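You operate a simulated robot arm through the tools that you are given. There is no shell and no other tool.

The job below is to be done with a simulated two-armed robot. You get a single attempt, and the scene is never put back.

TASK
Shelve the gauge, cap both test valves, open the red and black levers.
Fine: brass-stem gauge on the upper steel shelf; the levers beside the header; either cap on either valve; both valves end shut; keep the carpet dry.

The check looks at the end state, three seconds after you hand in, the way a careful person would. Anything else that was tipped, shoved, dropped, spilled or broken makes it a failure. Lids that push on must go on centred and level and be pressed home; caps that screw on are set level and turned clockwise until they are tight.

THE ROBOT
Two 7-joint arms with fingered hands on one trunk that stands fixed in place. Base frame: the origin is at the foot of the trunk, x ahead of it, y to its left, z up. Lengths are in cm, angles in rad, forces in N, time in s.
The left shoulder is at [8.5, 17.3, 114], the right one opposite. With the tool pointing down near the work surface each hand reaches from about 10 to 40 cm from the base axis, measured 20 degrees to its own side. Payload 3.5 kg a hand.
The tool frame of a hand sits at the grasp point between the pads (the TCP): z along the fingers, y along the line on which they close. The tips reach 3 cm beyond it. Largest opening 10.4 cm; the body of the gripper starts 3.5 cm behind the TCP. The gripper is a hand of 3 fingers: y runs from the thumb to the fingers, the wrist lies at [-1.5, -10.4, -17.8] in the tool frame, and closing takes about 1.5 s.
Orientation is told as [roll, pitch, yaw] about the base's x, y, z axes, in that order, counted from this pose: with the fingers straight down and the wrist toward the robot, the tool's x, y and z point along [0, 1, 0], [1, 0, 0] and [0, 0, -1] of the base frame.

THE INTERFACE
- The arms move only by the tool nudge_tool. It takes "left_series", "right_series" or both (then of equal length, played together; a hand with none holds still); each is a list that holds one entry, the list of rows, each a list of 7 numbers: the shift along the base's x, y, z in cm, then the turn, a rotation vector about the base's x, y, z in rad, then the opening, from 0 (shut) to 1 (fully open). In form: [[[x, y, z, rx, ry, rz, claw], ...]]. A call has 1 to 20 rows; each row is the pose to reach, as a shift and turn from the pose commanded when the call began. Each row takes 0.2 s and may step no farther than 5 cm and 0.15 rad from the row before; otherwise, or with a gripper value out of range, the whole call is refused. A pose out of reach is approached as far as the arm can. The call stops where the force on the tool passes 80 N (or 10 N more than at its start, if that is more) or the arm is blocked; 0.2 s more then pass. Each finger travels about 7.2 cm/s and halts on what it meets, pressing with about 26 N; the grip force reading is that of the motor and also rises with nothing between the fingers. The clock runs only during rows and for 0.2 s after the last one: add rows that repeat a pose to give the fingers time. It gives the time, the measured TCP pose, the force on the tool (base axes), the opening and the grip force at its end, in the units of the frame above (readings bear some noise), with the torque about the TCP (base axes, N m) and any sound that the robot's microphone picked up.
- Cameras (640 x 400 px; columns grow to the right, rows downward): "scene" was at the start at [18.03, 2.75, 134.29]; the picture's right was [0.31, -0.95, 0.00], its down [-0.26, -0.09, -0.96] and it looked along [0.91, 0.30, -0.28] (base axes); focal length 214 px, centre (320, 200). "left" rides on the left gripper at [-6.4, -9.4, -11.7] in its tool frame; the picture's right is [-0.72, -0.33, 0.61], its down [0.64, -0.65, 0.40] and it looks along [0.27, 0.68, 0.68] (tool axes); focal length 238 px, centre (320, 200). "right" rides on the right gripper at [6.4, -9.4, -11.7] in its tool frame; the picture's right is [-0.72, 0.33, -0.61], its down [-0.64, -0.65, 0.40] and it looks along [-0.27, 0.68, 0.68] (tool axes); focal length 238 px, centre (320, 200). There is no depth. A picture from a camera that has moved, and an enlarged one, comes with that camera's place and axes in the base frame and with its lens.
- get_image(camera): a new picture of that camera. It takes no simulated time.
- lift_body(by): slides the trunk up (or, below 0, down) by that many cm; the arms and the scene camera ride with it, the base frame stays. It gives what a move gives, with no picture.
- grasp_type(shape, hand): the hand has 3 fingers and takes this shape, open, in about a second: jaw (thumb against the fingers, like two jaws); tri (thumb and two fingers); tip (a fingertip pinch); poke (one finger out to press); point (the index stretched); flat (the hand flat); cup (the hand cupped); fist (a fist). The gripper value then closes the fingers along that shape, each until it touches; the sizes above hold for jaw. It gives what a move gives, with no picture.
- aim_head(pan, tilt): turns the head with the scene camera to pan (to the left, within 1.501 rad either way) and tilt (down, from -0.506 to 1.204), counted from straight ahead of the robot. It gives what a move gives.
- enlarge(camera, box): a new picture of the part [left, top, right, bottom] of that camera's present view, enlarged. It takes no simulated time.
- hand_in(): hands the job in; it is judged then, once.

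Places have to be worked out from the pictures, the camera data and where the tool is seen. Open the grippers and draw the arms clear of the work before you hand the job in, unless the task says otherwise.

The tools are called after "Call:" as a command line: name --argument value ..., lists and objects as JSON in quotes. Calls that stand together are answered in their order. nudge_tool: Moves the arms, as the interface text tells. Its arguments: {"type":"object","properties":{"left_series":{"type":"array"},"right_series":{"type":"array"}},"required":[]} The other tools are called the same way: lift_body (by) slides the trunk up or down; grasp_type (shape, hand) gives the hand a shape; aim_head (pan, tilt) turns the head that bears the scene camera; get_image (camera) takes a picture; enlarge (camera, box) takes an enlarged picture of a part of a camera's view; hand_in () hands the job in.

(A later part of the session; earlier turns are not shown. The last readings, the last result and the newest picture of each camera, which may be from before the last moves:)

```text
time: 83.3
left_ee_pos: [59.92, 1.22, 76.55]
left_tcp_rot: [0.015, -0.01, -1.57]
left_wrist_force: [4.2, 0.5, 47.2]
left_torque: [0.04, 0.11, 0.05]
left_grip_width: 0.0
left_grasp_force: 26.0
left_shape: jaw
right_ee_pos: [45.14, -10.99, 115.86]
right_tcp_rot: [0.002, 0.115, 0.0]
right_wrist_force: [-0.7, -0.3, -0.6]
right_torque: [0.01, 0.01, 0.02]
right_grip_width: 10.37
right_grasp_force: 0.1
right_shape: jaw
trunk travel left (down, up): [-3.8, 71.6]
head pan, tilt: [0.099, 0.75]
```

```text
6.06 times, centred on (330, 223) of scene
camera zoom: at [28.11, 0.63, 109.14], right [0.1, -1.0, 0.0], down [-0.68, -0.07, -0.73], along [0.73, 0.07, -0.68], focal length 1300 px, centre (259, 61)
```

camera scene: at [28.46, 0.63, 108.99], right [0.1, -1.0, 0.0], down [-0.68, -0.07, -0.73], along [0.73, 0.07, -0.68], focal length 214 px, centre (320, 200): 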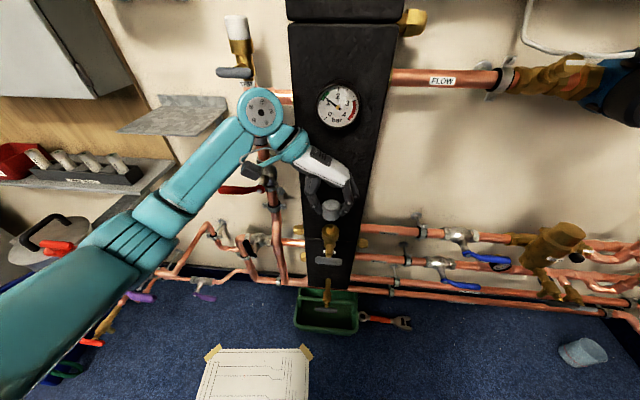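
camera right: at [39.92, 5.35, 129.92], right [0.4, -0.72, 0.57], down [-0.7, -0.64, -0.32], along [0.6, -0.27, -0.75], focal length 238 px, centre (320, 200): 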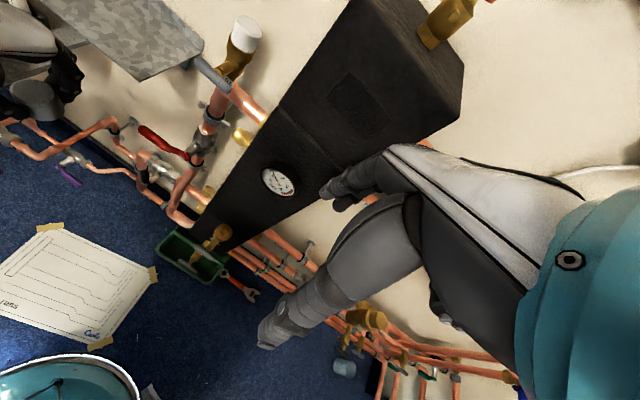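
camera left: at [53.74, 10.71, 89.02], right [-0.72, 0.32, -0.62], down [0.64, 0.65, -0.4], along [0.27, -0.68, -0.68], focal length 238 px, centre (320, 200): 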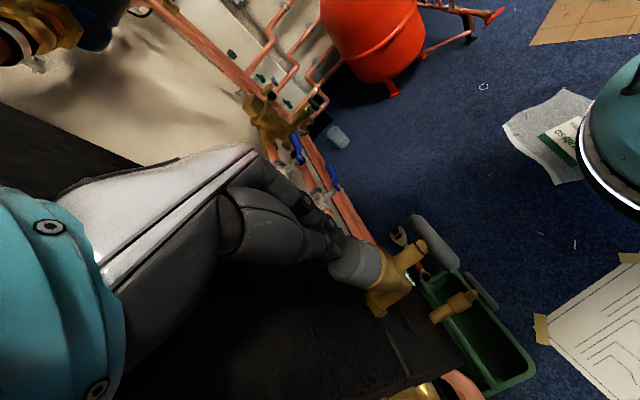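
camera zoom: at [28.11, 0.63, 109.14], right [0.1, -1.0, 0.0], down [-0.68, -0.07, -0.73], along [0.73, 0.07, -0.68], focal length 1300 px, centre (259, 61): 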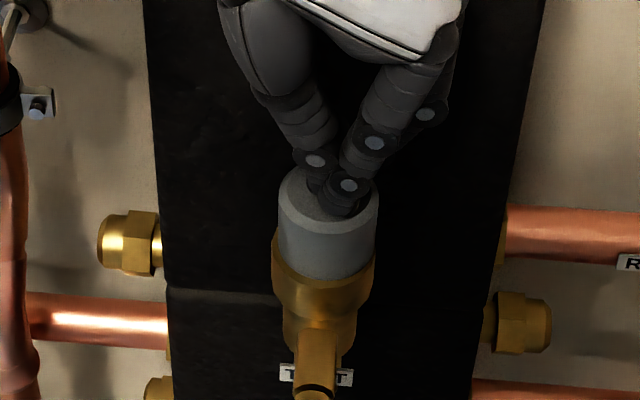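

47 N and the cap does not move further, matching the height of the other seated cap. A slightly firmer press, then I rise.

Call:
nudge_tool --left_series '[[[0, 0, -0.2, 0, 0, 0, 0], [0, 0, -0.3, 0, 0, 0, 0], [0, 0, -0.3, 0, 0, 0, 0]]]'

Call:
nudge_tool --left_series '[[[0, 0, 1, 0, 0, 0, 0], [0, 0, 3, 0, 0, 0, 0], [-2, 1, 6, 0, 0, 0, 0], [-5, 3, 9, 0, 0, 0, 0], [-9, 6, 12, 0, 0, 0, 0], [-12, 9, 14, 0, 0, 0, 0], [-13, 12, 15, 0, 0, 0, 0]]]'

Call:
enlarge --camera "scene" --box '[298, 200, 362, 256]'

Call:
get_image --camera "scene"

```text
time: 84.1
left_ee_pos: [59.95, 1.32, 76.59]
left_tcp_rot: [0.02, -0.014, -1.567]
left_wrist_force: [-0.2, 1.7, 60.8]
left_torque: [0.06, 0.29, 0.05]
left_grip_width: 0.0
left_grasp_force: 25.9
left_shape: jaw
right_ee_pos: [45.04, -11.11, 115.92]
right_tcp_rot: [0.002, 0.116, -0.001]
right_wrist_force: [-0.1, 0.4, -0.4]
right_torque: [-0.01, 0.0, -0.05]
right_grip_width: 10.36
right_grasp_force: 0.0
right_shape: jaw
trunk travel left (down, up): [-3.8, 71.6]
head pan, tilt: [0.099, 0.75]
```

```text
refused: row 5 steps farther than a row can; nothing moved
```

```text
7.14 times, centred on (330, 228) of scene
camera zoom: at [28.0, 0.63, 109.15], right [0.1, -1.0, 0.0], down [-0.68, -0.07, -0.73], along [0.73, 0.07, -0.68], focal length 1532 px, centre (249, 0)
```

zoom: 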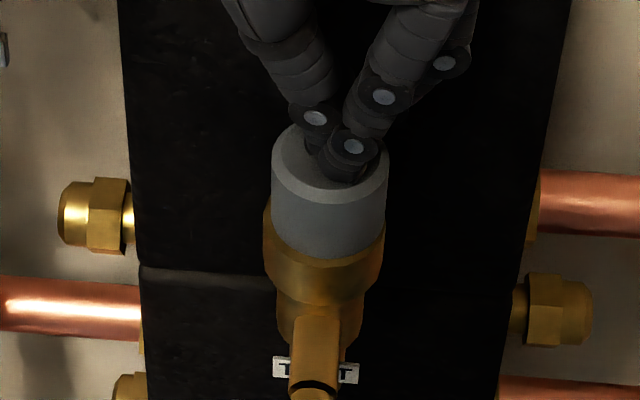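

```text
taken
camera scene: at [28.0, 0.63, 109.15], right [0.1, -1.0, 0.0], down [-0.68, -0.07, -0.73], along [0.73, 0.07, -0.68], focal length 214 px, centre (320, 200)
```

scene: 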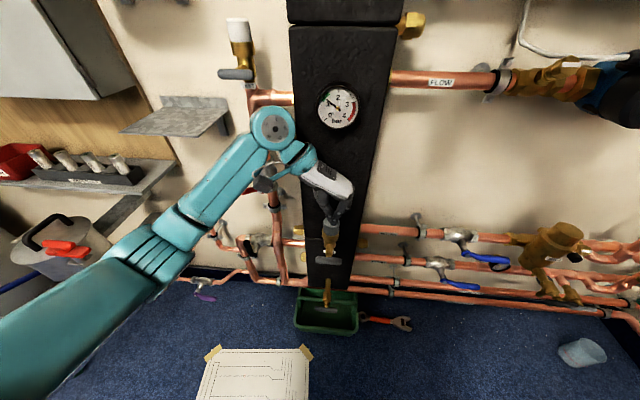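

The press reached 61 N with the cap immobile; the retreat was refused only because a row was too long. I rise with smaller steps.

Call:
nudge_tool --left_series '[[[0, 0, 1, 0, 0, 0, 0], [0, 0, 3, 0, 0, 0, 0], [-2, 1, 6, 0, 0, 0, 0], [-4, 2.5, 9, 0, 0, 0, 0], [-7, 4.5, 11, 0, 0, 0, 0], [-10, 7, 13, 0, 0, 0, 0], [-12, 10, 15, 0, 0, 0, 0], [-12, 13, 16, 0, 0, 0, 0]]]'

Call:
enlarge --camera "scene" --box '[298, 200, 362, 256]'

Call:
get_image --camera "scene"

Call:
get_image --camera "left"

```text
time: 85.9
left_ee_pos: [48.0, 14.33, 91.22]
left_tcp_rot: [0.0, -0.002, -1.568]
left_wrist_force: [1.1, -0.3, 0.6]
left_torque: [0.03, 0.02, 0.03]
left_grip_width: 0.0
left_grasp_force: 25.4
left_shape: jaw
right_ee_pos: [45.55, -11.17, 115.82]
right_tcp_rot: [0.002, 0.117, 0.001]
right_wrist_force: [-0.3, 0.6, -0.8]
right_torque: [-0.04, 0.0, -0.02]
right_grip_width: 10.36
right_grasp_force: 0.0
right_shape: jaw
trunk travel left (down, up): [-3.8, 71.6]
head pan, tilt: [0.099, 0.75]
```

```text
7.14 times, centred on (330, 228) of scene
camera zoom: at [28.45, 0.63, 108.99], right [0.1, -1.0, 0.0], down [-0.68, -0.07, -0.73], along [0.73, 0.07, -0.68], focal length 1532 px, centre (249, 0)
```

zoom: 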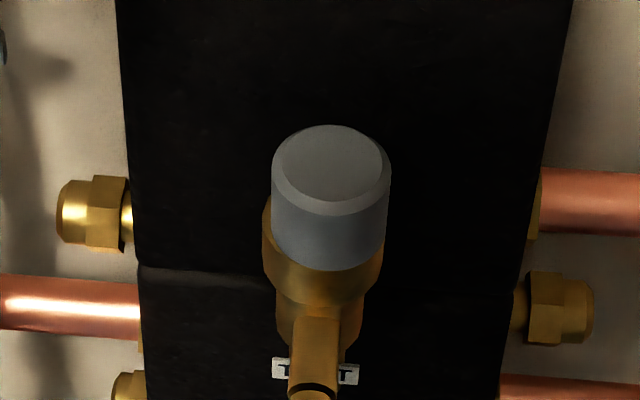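

```text
taken
camera scene: at [28.45, 0.63, 108.99], right [0.1, -1.0, 0.0], down [-0.68, -0.07, -0.73], along [0.73, 0.07, -0.68], focal length 214 px, centre (320, 200)
```

scene: 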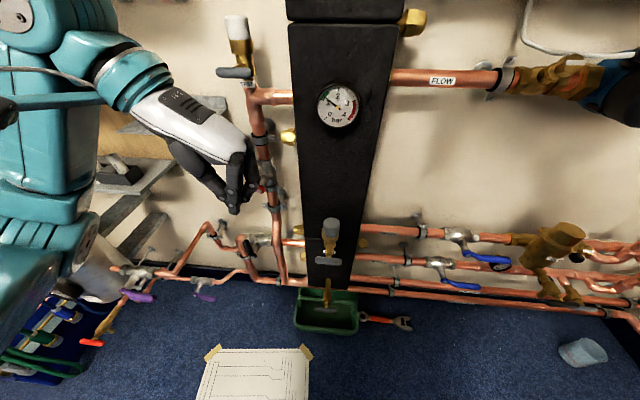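

```text
taken
camera left: at [41.72, 23.78, 102.91], right [-0.72, 0.32, -0.61], down [0.64, 0.65, -0.41], along [0.27, -0.68, -0.68], focal length 238 px, centre (320, 200)
```

left: 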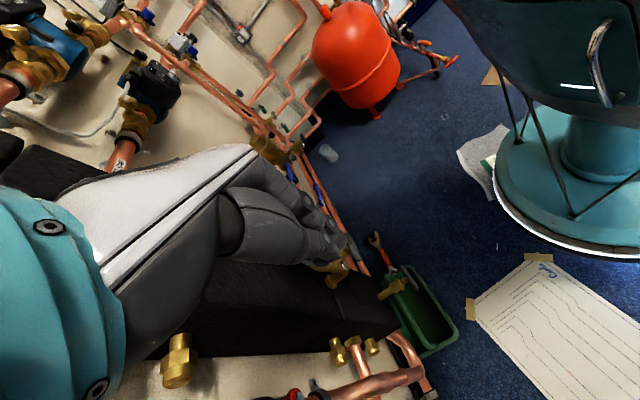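

The top press moved this cap down a further few millimetres and it is now fully on; both press heights relative to the nipples agree (33.7 cm apart, same as the nipples). Next the levers: I aim the head at them.

Call:
aim_head --pan 0.5 --tilt 0.7

Call:
get_image --camera "scene"

```text
time: 86.8
left_ee_pos: [48.03, 14.19, 91.3]
left_tcp_rot: [0.0, 0.0, -1.569]
left_wrist_force: [0.8, 0.5, 0.5]
left_torque: [0.01, 0.0, 0.01]
left_grip_width: 0.02
left_grasp_force: 26.2
left_shape: jaw
right_ee_pos: [45.6, -11.08, 115.67]
right_tcp_rot: [0.002, 0.117, 0.001]
right_wrist_force: [-1.1, 0.6, 0.6]
right_torque: [0.0, 0.01, -0.02]
right_grip_width: 10.37
right_grasp_force: 0.1
right_shape: jaw
trunk travel left (down, up): [-3.8, 71.6]
head pan, tilt: [0.499, 0.7]
```

```text
taken
camera scene: at [27.67, 3.87, 109.41], right [0.48, -0.88, 0.0], down [-0.57, -0.31, -0.76], along [0.67, 0.37, -0.64], focal length 214 px, centre (320, 200)
```

scene: 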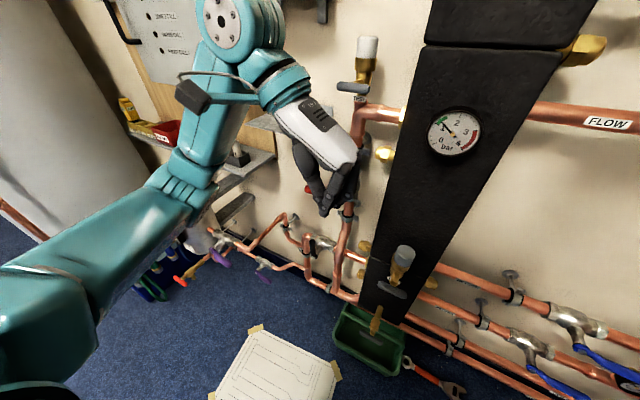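

The hand blocks the view. I move it up-left and turn it to point forward again, clear of the shelves.

Call:
nudge_tool --left_series '[[[0.5, 1.7, 0.5, 0, -0.1428, 0, 0], [1, 3.4, 1, 0, -0.2856, 0, 0], [1.5, 5.1, 1.5, 0, -0.4284, 0, 0], [2, 6.8, 2, 0, -0.5712, 0, 0], [2.5, 8.5, 2.5, 0, -0.714, 0, 0], [3, 10.2, 3, 0, -0.8568, 0, 0], [3.5, 11.9, 3.5, 0, -0.9996, 0, 0], [4, 13.6, 4, 0, -1.1424, 0, 0], [4.5, 15.3, 4.5, 0, -1.2852, 0, 0], [5, 17, 5, 0, -1.428, 0, 0], [5.5, 18.5, 5.5, 0, -1.5708, 0, 0], [5.5, 18.5, 5.5, 0, -1.5708, 0, 0]]]'

Call:
get_image --camera "scene"

Call:
get_image --camera "left"

```text
time: 89.4
left_ee_pos: [53.39, 32.78, 96.94]
left_tcp_rot: [1.574, -0.001, -1.57]
left_wrist_force: [0.4, -1.1, 0.9]
left_torque: [-0.02, 0.02, -0.01]
left_grip_width: 0.01
left_grasp_force: 25.4
left_shape: jaw
right_ee_pos: [45.42, -11.04, 115.64]
right_tcp_rot: [0.001, 0.118, 0.001]
right_wrist_force: [0.4, 0.1, 0.0]
right_torque: [0.01, 0.03, 0.0]
right_grip_width: 10.36
right_grasp_force: 0.1
right_shape: jaw
trunk travel left (down, up): [-3.8, 71.6]
head pan, tilt: [0.499, 0.7]
```

```text
taken
camera scene: at [27.66, 3.88, 109.42], right [0.48, -0.88, 0.0], down [-0.57, -0.31, -0.76], along [0.67, 0.37, -0.64], focal length 214 px, centre (320, 200)
```

scene: 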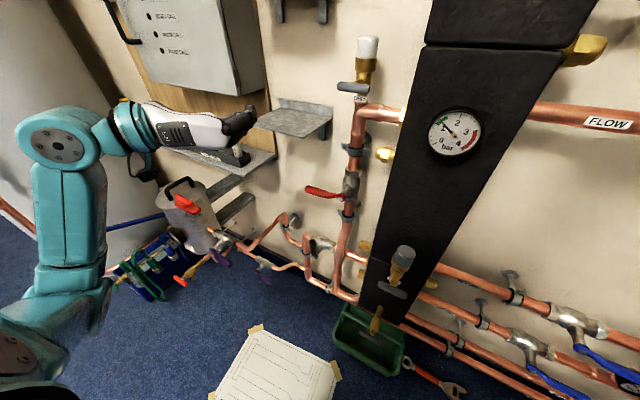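

```text
taken
camera left: at [41.83, 42.35, 90.4], right [0.62, 0.32, -0.72], down [0.4, 0.65, 0.64], along [0.68, -0.68, 0.27], focal length 238 px, centre (320, 200)
```

left: 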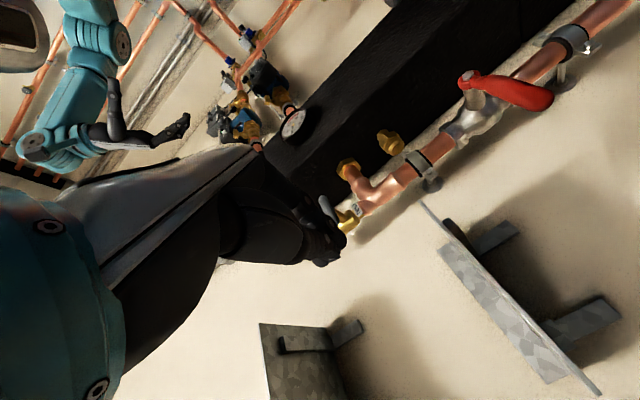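

Call:
enlarge --camera "scene" --box '[290, 150, 386, 230]'

Call:
enlarge --camera "scene" --box '[270, 200, 382, 300]'

Call:
enlarge --camera "left" --box '[410, 30, 610, 160]'

Call:
enlarge --camera "scene" --box '[380, 230, 430, 270]'

```text
5.00 times, centred on (338, 190) of scene
camera zoom: at [27.66, 3.88, 109.42], right [0.48, -0.88, 0.0], down [-0.57, -0.31, -0.76], along [0.67, 0.37, -0.64], focal length 1072 px, centre (230, 250)
```

zoom: 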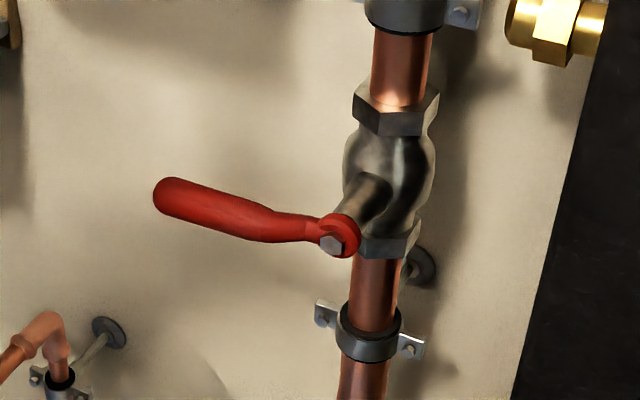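

```text
4.00 times, centred on (326, 250) of scene
camera zoom: at [27.66, 3.88, 109.42], right [0.48, -0.88, 0.0], down [-0.57, -0.31, -0.76], along [0.67, 0.37, -0.64], focal length 858 px, centre (296, 0)
```

zoom: 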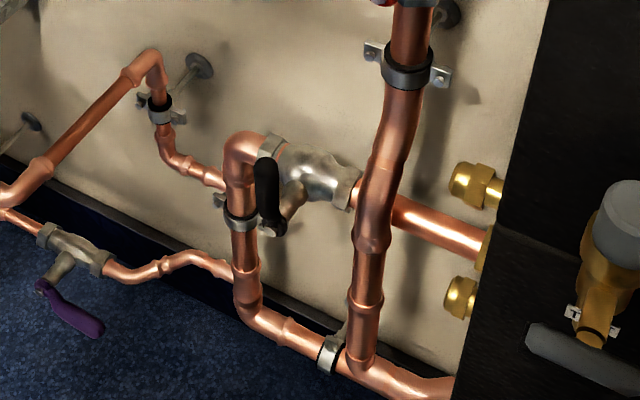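

```text
3.08 times, centred on (510, 95) of left
camera zoom: at [41.83, 42.35, 90.4], right [0.62, 0.32, -0.72], down [0.4, 0.65, 0.64], along [0.68, -0.68, 0.27], focal length 733 px, centre (-265, 523)
```

zoom: 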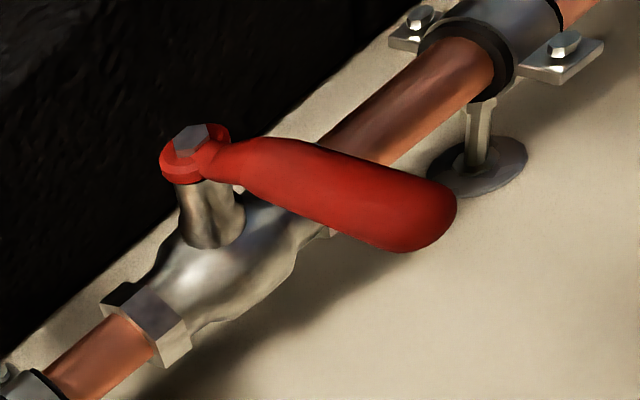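

```text
10.00 times, centred on (405, 250) of scene
camera zoom: at [27.66, 3.88, 109.42], right [0.48, -0.88, 0.0], down [-0.57, -0.31, -0.76], along [0.67, 0.37, -0.64], focal length 2145 px, centre (-530, -300)
```

zoom: 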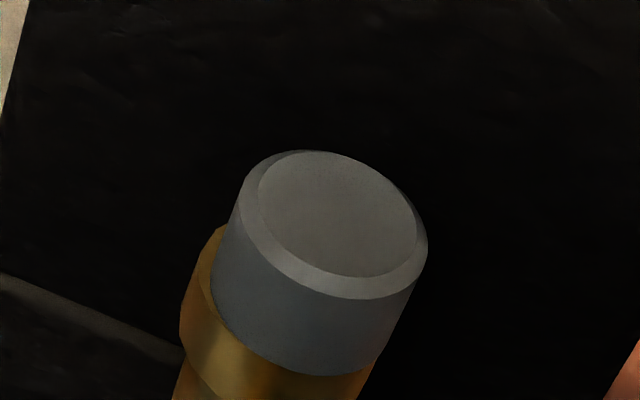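

I place the red lever's pivot at (66.2, 19.0, 75.6) and its tip at (65.7, 28.5, 75.3), lying across the vertical pipe; the black one's pivot is near (66, 27.2, 45.4) pointing up, across the horizontal pipe. Counter-clockwise opens, so red should go down; I bring the closed fingers above its handle.

Call:
nudge_tool --left_series '[[[0, -2, -4, 0, 0, 0, 0], [0, -4, -8, 0, 0, 0, 0], [0.6, -6.5, -12, 0, 0, 0, 0], [3, -6.7, -13.5, 0, 0, 0, 0], [6, -6.7, -14, 0, 0, 0, 0], [9, -6.7, -14, 0, 0, 0, 0], [10.5, -6.7, -14, 0, 0, 0, 0], [10.5, -6.7, -14, 0, 0, 0, 0]]]'

Call:
get_image --camera "scene"

Call:
enlarge --camera "scene" --box '[240, 130, 400, 240]'

Call:
get_image --camera "left"

```text
time: 91.2
left_ee_pos: [64.05, 26.06, 82.83]
left_tcp_rot: [1.572, 0.0, -1.575]
left_wrist_force: [0.6, 0.5, 0.4]
left_torque: [-0.02, 0.0, 0.02]
left_grip_width: 0.0
left_grasp_force: 26.1
left_shape: jaw
right_ee_pos: [45.6, -11.18, 115.62]
right_tcp_rot: [0.002, 0.119, 0.0]
right_wrist_force: [0.9, 0.0, 0.5]
right_torque: [0.01, 0.0, -0.03]
right_grip_width: 10.37
right_grasp_force: 0.1
right_shape: jaw
trunk travel left (down, up): [-3.8, 71.6]
head pan, tilt: [0.499, 0.7]
```

```text
taken
camera scene: at [27.67, 3.88, 109.41], right [0.48, -0.88, 0.0], down [-0.57, -0.31, -0.76], along [0.67, 0.37, -0.64], focal length 214 px, centre (320, 200)
```

scene: 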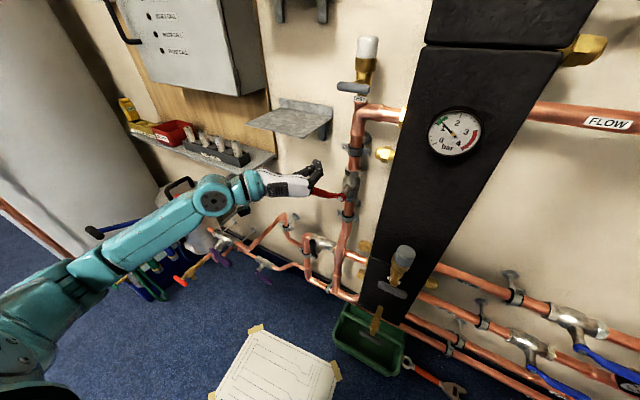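

```text
3.64 times, centred on (320, 185) of scene
camera zoom: at [27.67, 3.88, 109.41], right [0.48, -0.88, 0.0], down [-0.57, -0.31, -0.76], along [0.67, 0.37, -0.64], focal length 780 px, centre (320, 254)
```

zoom: 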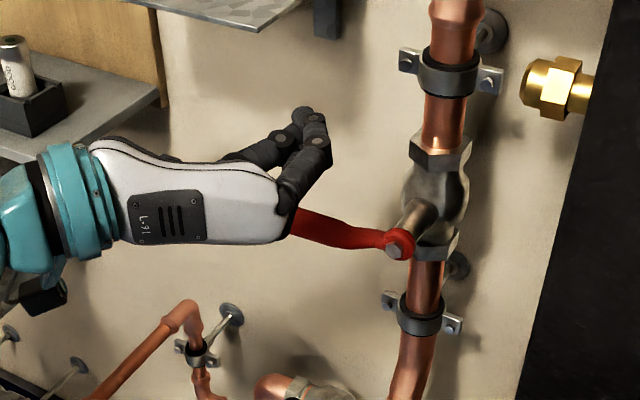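

```text
taken
camera left: at [52.41, 35.61, 76.41], right [0.61, 0.32, -0.72], down [0.4, 0.65, 0.64], along [0.68, -0.68, 0.27], focal length 238 px, centre (320, 200)
```

left: 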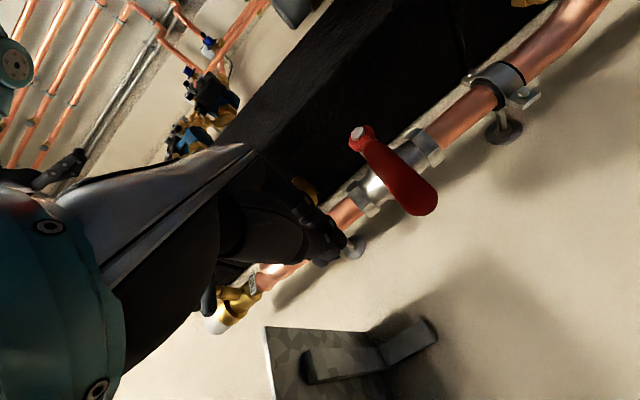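

The fingers are over the lever's handle. I move down in small steps to find contact and feel the resistance.

Call:
nudge_tool --left_series '[[[0.3, 0.2, -1, 0, 0, 0, 0], [0.3, 0.3, -2, 0, 0, 0, 0], [0.3, 0.3, -3, 0, 0, 0, 0], [0.3, 0.4, -3.7, 0, 0, 0, 0], [0.3, 0.4, -4.3, 0, 0, 0, 0]]]'

Call:
enlarge --camera "scene" --box '[240, 130, 400, 240]'

Call:
get_image --camera "left"

```text
time: 92.4
left_ee_pos: [64.34, 26.55, 78.63]
left_tcp_rot: [1.573, -0.003, -1.572]
left_wrist_force: [0.0, 0.0, -0.4]
left_torque: [-0.02, 0.03, 0.0]
left_grip_width: 0.01
left_grasp_force: 25.9
left_shape: jaw
right_ee_pos: [45.6, -11.16, 115.7]
right_tcp_rot: [0.003, 0.118, -0.001]
right_wrist_force: [-0.1, 0.3, -0.2]
right_torque: [-0.01, -0.01, 0.05]
right_grip_width: 10.37
right_grasp_force: 0.1
right_shape: jaw
trunk travel left (down, up): [-3.8, 71.6]
head pan, tilt: [0.499, 0.7]
```

```text
3.64 times, centred on (320, 185) of scene
camera zoom: at [27.67, 3.88, 109.41], right [0.48, -0.88, 0.0], down [-0.57, -0.31, -0.76], along [0.67, 0.37, -0.64], focal length 780 px, centre (320, 254)
```

zoom: 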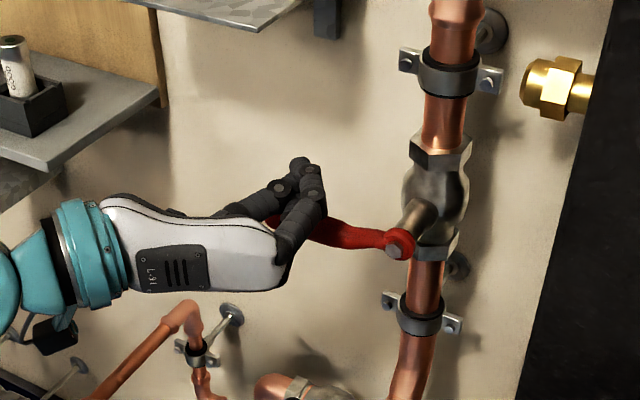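

```text
taken
camera left: at [52.73, 36.09, 72.22], right [0.61, 0.32, -0.72], down [0.4, 0.65, 0.64], along [0.68, -0.68, 0.27], focal length 238 px, centre (320, 200)
```

left: 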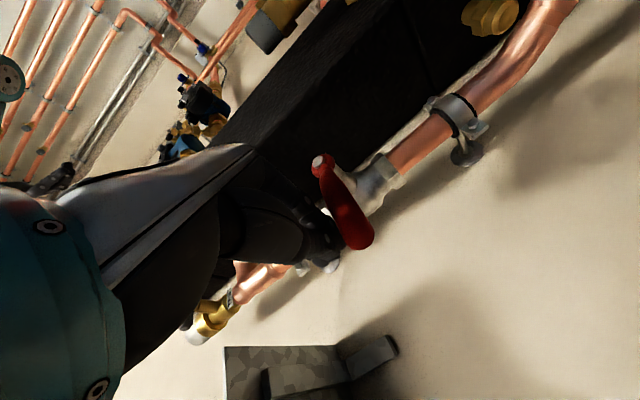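

Nearly touching. I continue down by small steps following the arc.

Call:
nudge_tool --left_series '[[[0, 0.1, -0.5, 0, 0, 0, 0], [0, 0.2, -1.0, 0, 0, 0, 0], [0, 0.25, -1.5, 0, 0, 0, 0], [0, 0.3, -2.0, 0, 0, 0, 0]]]'

Call:
enlarge --camera "scene" --box '[240, 130, 400, 240]'

```text
time: 93.4
left_ee_pos: [64.29, 26.96, 76.55]
left_tcp_rot: [1.57, -0.003, -1.573]
left_wrist_force: [-1.0, 0.0, 0.0]
left_torque: [-0.02, 0.0, 0.02]
left_grip_width: 0.0
left_grasp_force: 26.2
left_shape: jaw
right_ee_pos: [45.53, -11.09, 115.76]
right_tcp_rot: [0.002, 0.117, -0.002]
right_wrist_force: [0.1, 1.1, 0.7]
right_torque: [0.0, 0.0, 0.0]
right_grip_width: 10.38
right_grasp_force: 0.1
right_shape: jaw
trunk travel left (down, up): [-3.8, 71.6]
head pan, tilt: [0.499, 0.7]
```

```text
3.64 times, centred on (320, 185) of scene
camera zoom: at [27.66, 3.87, 109.41], right [0.48, -0.88, 0.0], down [-0.57, -0.31, -0.77], along [0.67, 0.37, -0.64], focal length 780 px, centre (320, 254)
```

zoom: 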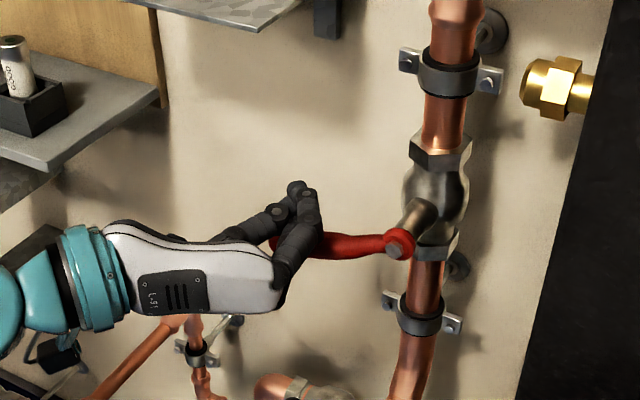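

The lever is turning down freely, so the direction is right. I continue along the arc.

Call:
nudge_tool --left_series '[[[0, 0.1, -0.8, 0, 0, 0, 0], [0, 0, -1.6, 0, 0, 0, 0], [0, -0.2, -2.4, 0, 0, 0, 0], [0, -0.6, -3.3, 0, 0, 0, 0], [0, -1.1, -4.2, 0, 0, 0, 0]]]'

Call:
enlarge --camera "scene" --box '[240, 140, 400, 250]'

Call:
get_image --camera "left"

```text
time: 94.6
left_ee_pos: [64.35, 25.86, 72.3]
left_tcp_rot: [1.572, -0.001, -1.573]
left_wrist_force: [-0.9, 0.0, 1.4]
left_torque: [0.01, 0.01, -0.01]
left_grip_width: 0.01
left_grasp_force: 26.0
left_shape: jaw
right_ee_pos: [45.49, -11.15, 115.63]
right_tcp_rot: [0.002, 0.117, 0.001]
right_wrist_force: [0.4, -0.1, 0.7]
right_torque: [0.0, -0.01, 0.02]
right_grip_width: 10.39
right_grasp_force: 0.1
right_shape: jaw
trunk travel left (down, up): [-3.8, 71.6]
head pan, tilt: [0.499, 0.7]
```

```text
3.64 times, centred on (320, 195) of scene
camera zoom: at [27.66, 3.88, 109.41], right [0.48, -0.88, 0.0], down [-0.57, -0.31, -0.77], along [0.67, 0.37, -0.64], focal length 780 px, centre (320, 218)
```

zoom: 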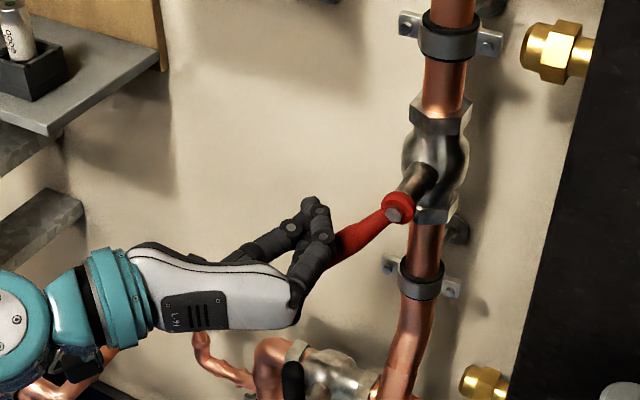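

```text
taken
camera left: at [52.7, 35.33, 65.88], right [0.61, 0.32, -0.72], down [0.4, 0.65, 0.64], along [0.68, -0.68, 0.27], focal length 238 px, centre (320, 200)
```

left: 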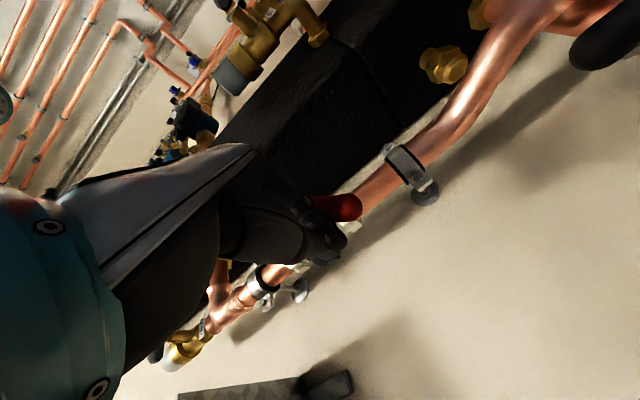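

About halfway (45°), force only ~1.5 N. I follow the arc round to push it toward vertical.

Call:
nudge_tool --left_series '[[[0, -0.5, -1, 0, 0, 0, 0], [0, -1.1, -1.9, 0, 0, 0, 0], [0, -1.9, -2.6, 0, 0, 0, 0], [0, -2.8, -3.1, 0, 0, 0, 0], [0, -3.6, -3.3, 0, 0, 0, 0]]]'

Call:
enlarge --camera "scene" --box '[240, 140, 400, 250]'

Call:
get_image --camera "left"

```text
time: 95.8
left_ee_pos: [64.14, 22.37, 68.97]
left_tcp_rot: [1.572, -0.001, -1.571]
left_wrist_force: [-3.0, 7.8, 2.7]
left_torque: [-0.15, -0.04, -0.06]
left_grip_width: 0.02
left_grasp_force: 26.0
left_shape: jaw
right_ee_pos: [45.47, -11.03, 115.76]
right_tcp_rot: [0.003, 0.116, -0.001]
right_wrist_force: [-0.7, -1.0, -0.3]
right_torque: [0.01, 0.01, -0.01]
right_grip_width: 10.37
right_grasp_force: 0.1
right_shape: jaw
trunk travel left (down, up): [-3.8, 71.6]
head pan, tilt: [0.499, 0.7]
```

```text
3.64 times, centred on (320, 195) of scene
camera zoom: at [27.62, 3.94, 109.43], right [0.48, -0.88, 0.0], down [-0.57, -0.31, -0.77], along [0.67, 0.37, -0.64], focal length 780 px, centre (320, 218)
```

zoom: 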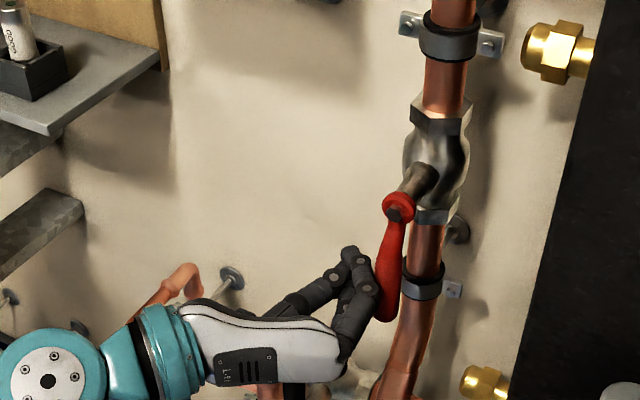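

```text
taken
camera left: at [52.61, 31.77, 62.61], right [0.61, 0.33, -0.72], down [0.4, 0.65, 0.64], along [0.68, -0.68, 0.27], focal length 238 px, centre (320, 200)
```

left: 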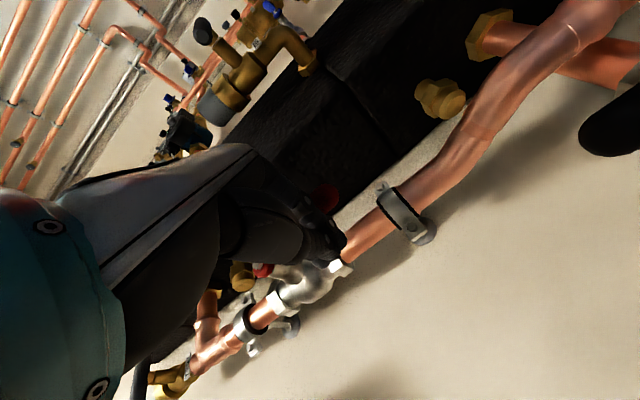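

The lever hangs vertical, in line with the pipe, and the force has risen to 8 N — the stop. One slight extra push confirms it, then I back away.

Call:
nudge_tool --left_series '[[[0, -0.15, 0, 0, 0, 0, 0], [0, -0.3, 0, 0, 0, 0, 0], [0, -0.3, 0, 0, 0, 0, 0]]]'

Call:
enlarge --camera "scene" --box '[290, 160, 386, 240]'

```text
time: 96.6
left_ee_pos: [64.08, 22.06, 69.16]
left_tcp_rot: [1.574, 0.0, -1.568]
left_wrist_force: [-7.8, 18.9, 3.2]
left_torque: [-0.29, -0.1, -0.06]
left_grip_width: 0.02
left_grasp_force: 25.4
left_shape: jaw
right_ee_pos: [45.51, -10.96, 115.67]
right_tcp_rot: [0.002, 0.119, 0.001]
right_wrist_force: [-0.4, -1.0, 0.2]
right_torque: [-0.01, -0.02, 0.0]
right_grip_width: 10.36
right_grasp_force: 0.0
right_shape: jaw
trunk travel left (down, up): [-3.8, 71.6]
head pan, tilt: [0.499, 0.7]
```

```text
5.00 times, centred on (338, 200) of scene
camera zoom: at [27.59, 4.01, 109.43], right [0.48, -0.88, 0.0], down [-0.56, -0.31, -0.77], along [0.67, 0.37, -0.64], focal length 1072 px, centre (230, 200)
```

zoom: 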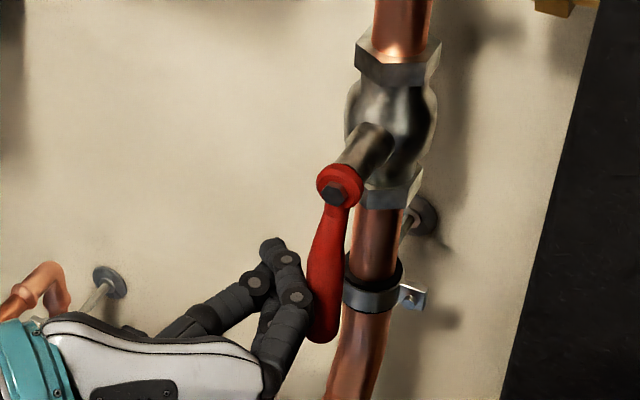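

19 N against the stop with the lever vertical: red is open. I back the fingers off to the left and out.

Call:
nudge_tool --left_series '[[[0, 1, 0, 0, 0, 0, 0], [-1, 2, 0, 0, 0, 0, 0], [-5, 2.5, 0, 0, 0, 0, 0], [-9, 2.5, 0, 0, 0, 0, 0], [-13, 2.5, 0, 0, 0, 0, 0], [-13, 2.5, 0, 0, 0, 0, 0]]]'

Call:
enlarge --camera "scene" --box '[290, 160, 386, 240]'

Call:
get_image --camera "left"

```text
time: 98.0
left_ee_pos: [50.95, 24.33, 69.13]
left_tcp_rot: [1.574, -0.003, -1.573]
left_wrist_force: [0.5, 0.7, 0.3]
left_torque: [-0.04, 0.01, -0.02]
left_grip_width: 0.0
left_grasp_force: 26.1
left_shape: jaw
right_ee_pos: [45.5, -11.16, 115.64]
right_tcp_rot: [0.001, 0.117, 0.0]
right_wrist_force: [0.3, 0.5, -1.0]
right_torque: [-0.01, -0.01, 0.01]
right_grip_width: 10.37
right_grasp_force: 0.0
right_shape: jaw
trunk travel left (down, up): [-3.8, 71.6]
head pan, tilt: [0.499, 0.7]
```

```text
5.00 times, centred on (338, 200) of scene
camera zoom: at [27.65, 3.87, 109.42], right [0.48, -0.88, 0.0], down [-0.57, -0.31, -0.77], along [0.67, 0.37, -0.64], focal length 1072 px, centre (230, 200)
```

zoom: 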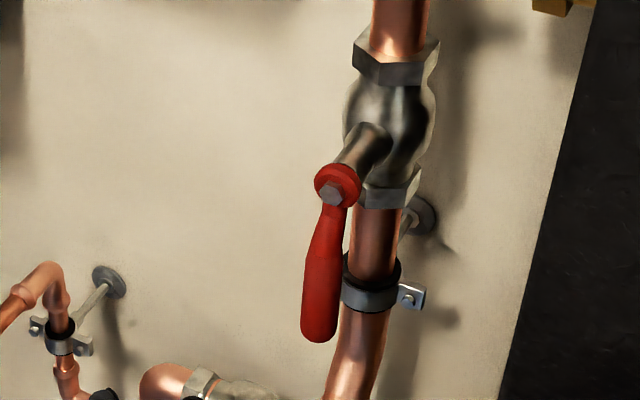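

```text
taken
camera left: at [39.5, 33.88, 62.58], right [0.62, 0.32, -0.72], down [0.4, 0.65, 0.64], along [0.68, -0.68, 0.27], focal length 238 px, centre (320, 200)
```

left: 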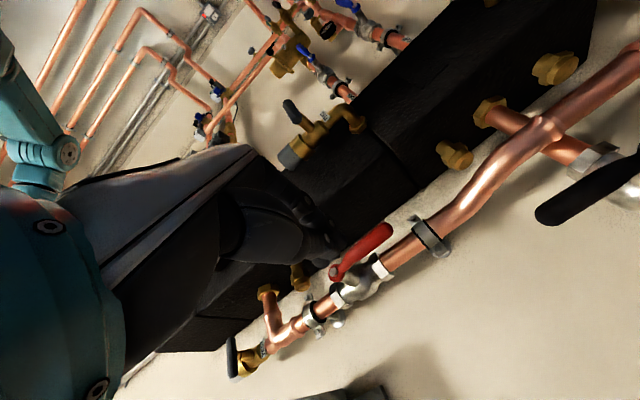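

Red stays open, in line with the pipe. Now the black lever is low, so I lower the trunk a little more and look.

Call:
lift_body --by -3.5

Call:
aim_head --pan 0.55 --tilt 0.85

Call:
get_image --camera "scene"

Call:
get_image --camera "left"

```text
time: 98.8
left_ee_pos: [51.13, 24.43, 65.61]
left_tcp_rot: [1.572, 0.0, -1.573]
left_wrist_force: [0.1, 0.6, 0.9]
left_torque: [-0.01, 0.02, 0.02]
left_grip_width: 0.0
left_grasp_force: 26.2
left_shape: jaw
right_ee_pos: [48.37, -10.89, 110.74]
right_tcp_rot: [0.002, 0.166, 0.003]
right_wrist_force: [-0.8, -0.1, -0.2]
right_torque: [0.01, -0.05, 0.0]
right_grip_width: 10.37
right_grasp_force: 0.1
right_shape: jaw
trunk travel left (down, up): [-0.3, 75.1]
head pan, tilt: [0.499, 0.7]
```

```text
time: 99.5
left_ee_pos: [51.2, 24.35, 65.49]
left_tcp_rot: [1.573, -0.001, -1.572]
left_wrist_force: [0.5, 0.2, 0.0]
left_torque: [0.02, 0.0, 0.01]
left_grip_width: 0.0
left_grasp_force: 26.2
left_shape: jaw
right_ee_pos: [48.42, -10.88, 110.62]
right_tcp_rot: [0.003, 0.167, 0.001]
right_wrist_force: [-0.6, 0.9, 0.1]
right_torque: [0.02, -0.01, 0.03]
right_grip_width: 10.37
right_grasp_force: 0.2
right_shape: jaw
trunk travel left (down, up): [-0.3, 75.1]
head pan, tilt: [0.55, 0.85]
```

```text
taken
camera scene: at [29.07, 3.9, 104.42], right [0.52, -0.85, 0.0], down [-0.64, -0.39, -0.66], along [0.56, 0.34, -0.75], focal length 214 px, centre (320, 200)
```

scene: 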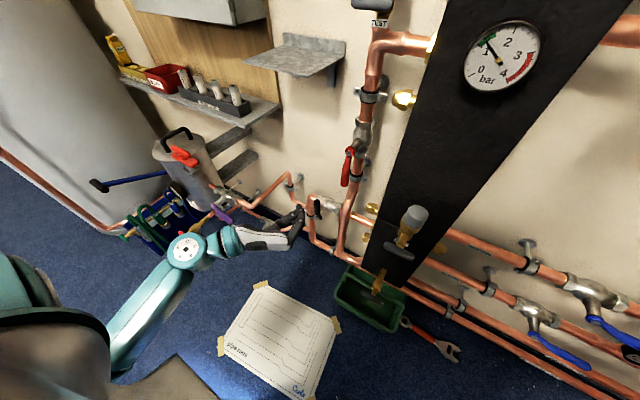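

```text
taken
camera left: at [39.68, 33.84, 59.12], right [0.61, 0.32, -0.72], down [0.4, 0.65, 0.64], along [0.68, -0.68, 0.27], focal length 238 px, centre (320, 200)
```

left: 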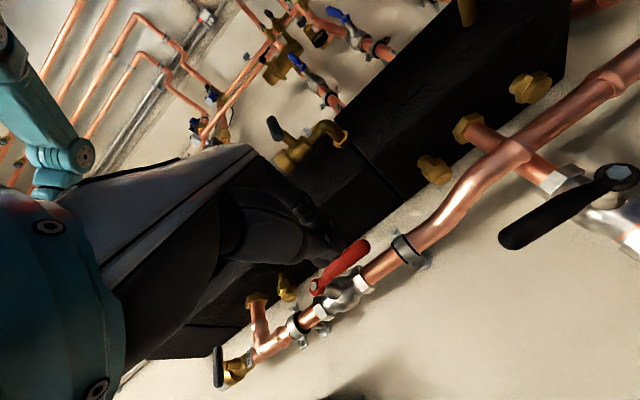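

I measure the black lever in both views.

Call:
enlarge --camera "scene" --box '[270, 170, 382, 260]'

Call:
enlarge --camera "left" --box '[460, 110, 640, 270]'

```text
4.44 times, centred on (326, 215) of scene
camera zoom: at [29.07, 3.9, 104.42], right [0.52, -0.85, 0.0], down [-0.64, -0.39, -0.66], along [0.56, 0.34, -0.75], focal length 953 px, centre (293, 133)
```

zoom: 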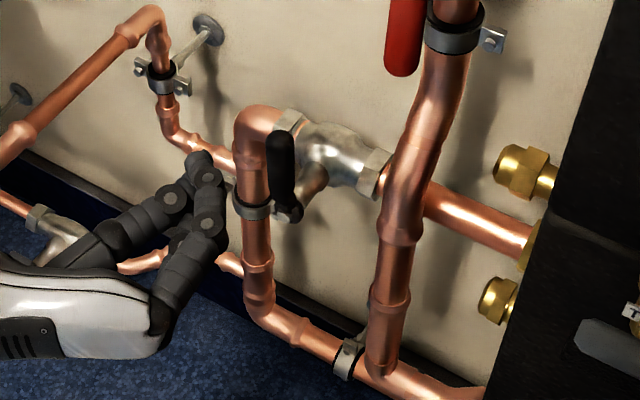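

```text
2.50 times, centred on (550, 190) of left
camera zoom: at [39.68, 33.84, 59.12], right [0.61, 0.32, -0.72], down [0.4, 0.65, 0.64], along [0.68, -0.68, 0.27], focal length 596 px, centre (-255, 225)
```

zoom: 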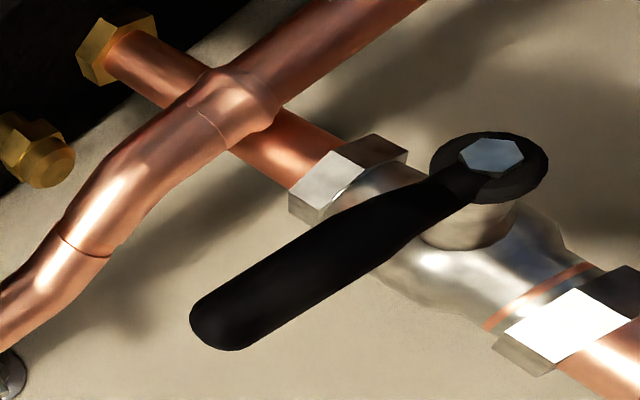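

The black lever runs from its pivot (66.6, 27.3, 45.5) up to its tip (65.4, 27.2, 55.2). I bring the closed fingers to its right side at tip height, hand pitched slightly down for reach.

Call:
nudge_tool --left_series '[[[0, -0.2, -3, 0, 0.12, 0, 0], [0, -0.6, -6, 0, 0.24, 0, 0], [0.5, -1, -9, 0, 0.35, 0, 0], [2.5, -1.2, -11.5, 0, 0.35, 0, 0], [4.5, -1.2, -11.5, 0, 0.35, 0, 0], [4.5, -1.2, -11.5, 0, 0.35, 0, 0]]]'

Call:
enlarge --camera "scene" --box '[240, 160, 400, 270]'

Call:
get_image --camera "left"

```text
time: 100.9
left_ee_pos: [55.84, 23.22, 53.95]
left_tcp_rot: [1.222, -0.002, -1.573]
left_wrist_force: [-0.4, 0.1, 0.2]
left_torque: [0.01, 0.01, 0.02]
left_grip_width: 0.02
left_grasp_force: 26.0
left_shape: jaw
right_ee_pos: [48.49, -10.9, 110.69]
right_tcp_rot: [0.003, 0.166, 0.002]
right_wrist_force: [0.1, 0.0, -0.2]
right_torque: [-0.01, 0.02, -0.01]
right_grip_width: 10.36
right_grasp_force: 0.0
right_shape: jaw
trunk travel left (down, up): [-0.3, 75.1]
head pan, tilt: [0.55, 0.85]
```

```text
3.64 times, centred on (320, 215) of scene
camera zoom: at [29.07, 3.89, 104.41], right [0.52, -0.85, 0.0], down [-0.64, -0.39, -0.66], along [0.56, 0.34, -0.75], focal length 780 px, centre (320, 146)
```

zoom: 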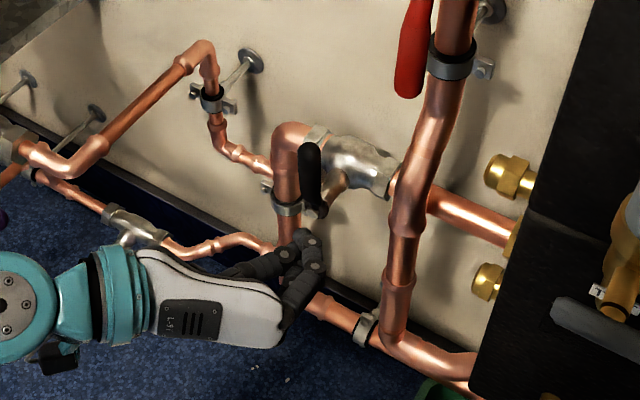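

```text
taken
camera left: at [42.74, 32.71, 51.99], right [0.33, 0.32, -0.89], down [0.6, 0.65, 0.46], along [0.73, -0.68, 0.02], focal length 238 px, centre (320, 200)
```

left: 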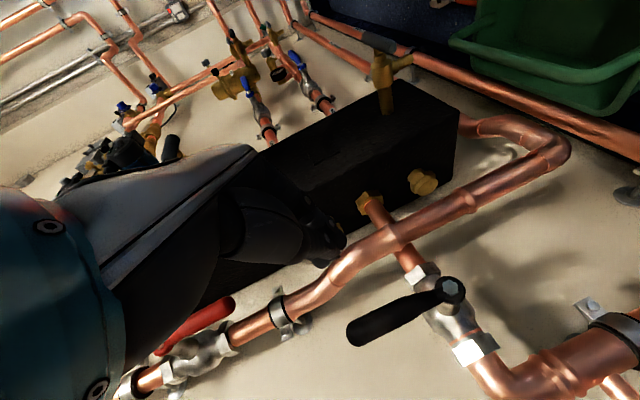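

The fingers are low and right of the lever with room all round. I advance alongside it.

Call:
nudge_tool --left_series '[[[2, 0, 0, 0, 0, 0, 0], [4, 0, 0, 0, 0, 0, 0], [6, 0, 0, 0, 0, 0, 0], [7.6, 0, 0, 0, 0, 0, 0], [7.6, 0, 0, 0, 0, 0, 0]]]'

Call:
enlarge --camera "scene" --box '[260, 160, 388, 250]'

Call:
get_image --camera "left"

```text
time: 102.1
left_ee_pos: [63.3, 23.15, 54.04]
left_tcp_rot: [1.22, -0.002, -1.573]
left_wrist_force: [0.0, 0.1, -0.8]
left_torque: [-0.02, 0.03, 0.01]
left_grip_width: 0.0
left_grasp_force: 26.0
left_shape: jaw
right_ee_pos: [48.46, -10.84, 110.66]
right_tcp_rot: [0.002, 0.168, 0.003]
right_wrist_force: [-0.5, -0.6, 0.2]
right_torque: [0.01, -0.04, 0.06]
right_grip_width: 10.35
right_grasp_force: 0.0
right_shape: jaw
trunk travel left (down, up): [-0.3, 75.1]
head pan, tilt: [0.55, 0.85]
```

```text
4.44 times, centred on (324, 205) of scene
camera zoom: at [29.07, 3.89, 104.41], right [0.52, -0.85, 0.0], down [-0.64, -0.39, -0.66], along [0.56, 0.34, -0.75], focal length 953 px, centre (302, 178)
```

zoom: 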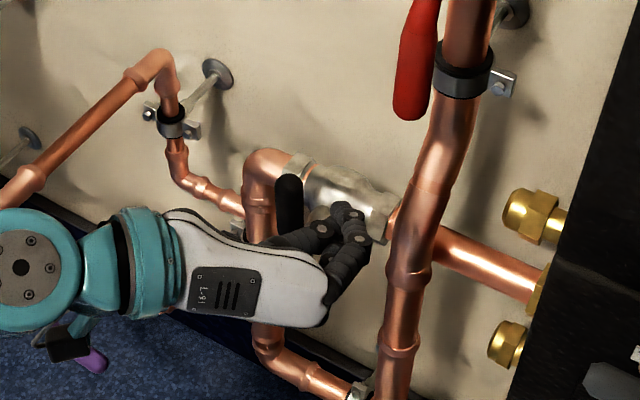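

```text
taken
camera left: at [50.31, 32.64, 52.04], right [0.33, 0.32, -0.89], down [0.6, 0.65, 0.46], along [0.73, -0.68, 0.02], focal length 238 px, centre (320, 200)
```

left: 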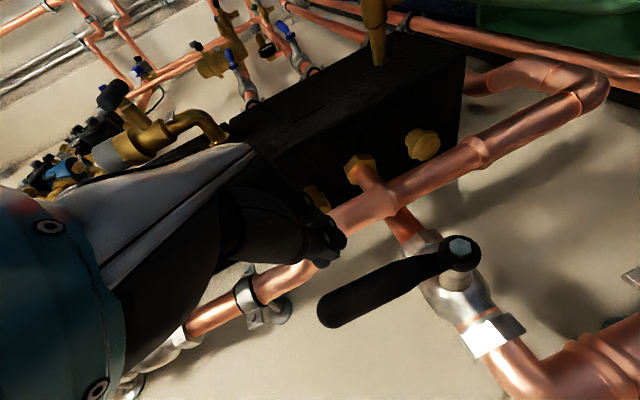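

The fingers are beside the lever. I push left in small steps and watch for movement and force.

Call:
nudge_tool --left_series '[[[0.6, 0.5, 0, 0, 0, 0, 0], [0.6, 1.2, 0, 0, 0, 0, 0], [0.6, 1.9, 0, 0, 0, 0, 0], [0.6, 2.5, 0, 0, 0, 0, 0]]]'

Call:
enlarge --camera "scene" --box '[260, 160, 388, 250]'

Call:
get_image --camera "left"

```text
time: 103.1
left_ee_pos: [63.87, 25.75, 54.08]
left_tcp_rot: [1.221, -0.001, -1.572]
left_wrist_force: [-0.1, -1.8, 0.6]
left_torque: [-0.02, -0.01, 0.01]
left_grip_width: 0.0
left_grasp_force: 26.5
left_shape: jaw
right_ee_pos: [48.35, -10.99, 110.72]
right_tcp_rot: [0.001, 0.168, 0.002]
right_wrist_force: [0.8, -0.4, 0.6]
right_torque: [-0.02, 0.0, -0.01]
right_grip_width: 10.36
right_grasp_force: 0.0
right_shape: jaw
trunk travel left (down, up): [-0.3, 75.1]
head pan, tilt: [0.55, 0.85]
```

```text
4.44 times, centred on (324, 205) of scene
camera zoom: at [29.06, 3.89, 104.42], right [0.52, -0.85, 0.0], down [-0.64, -0.39, -0.66], along [0.56, 0.34, -0.75], focal length 953 px, centre (302, 178)
```

zoom: 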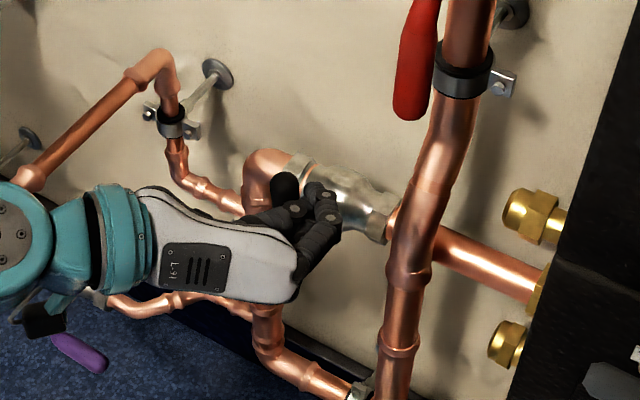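

```text
taken
camera left: at [50.87, 35.13, 51.98], right [0.33, 0.32, -0.89], down [0.6, 0.65, 0.46], along [0.73, -0.68, 0.02], focal length 238 px, centre (320, 200)
```

left: 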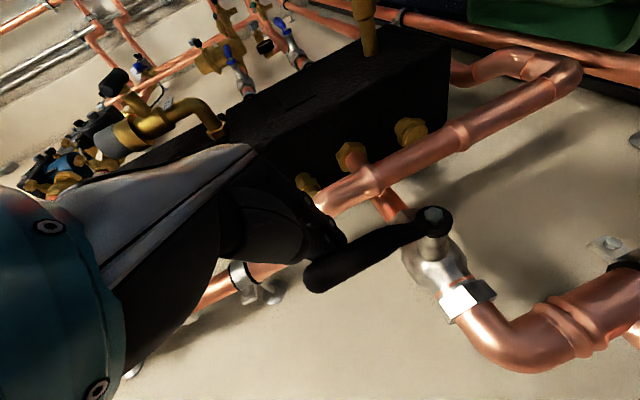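

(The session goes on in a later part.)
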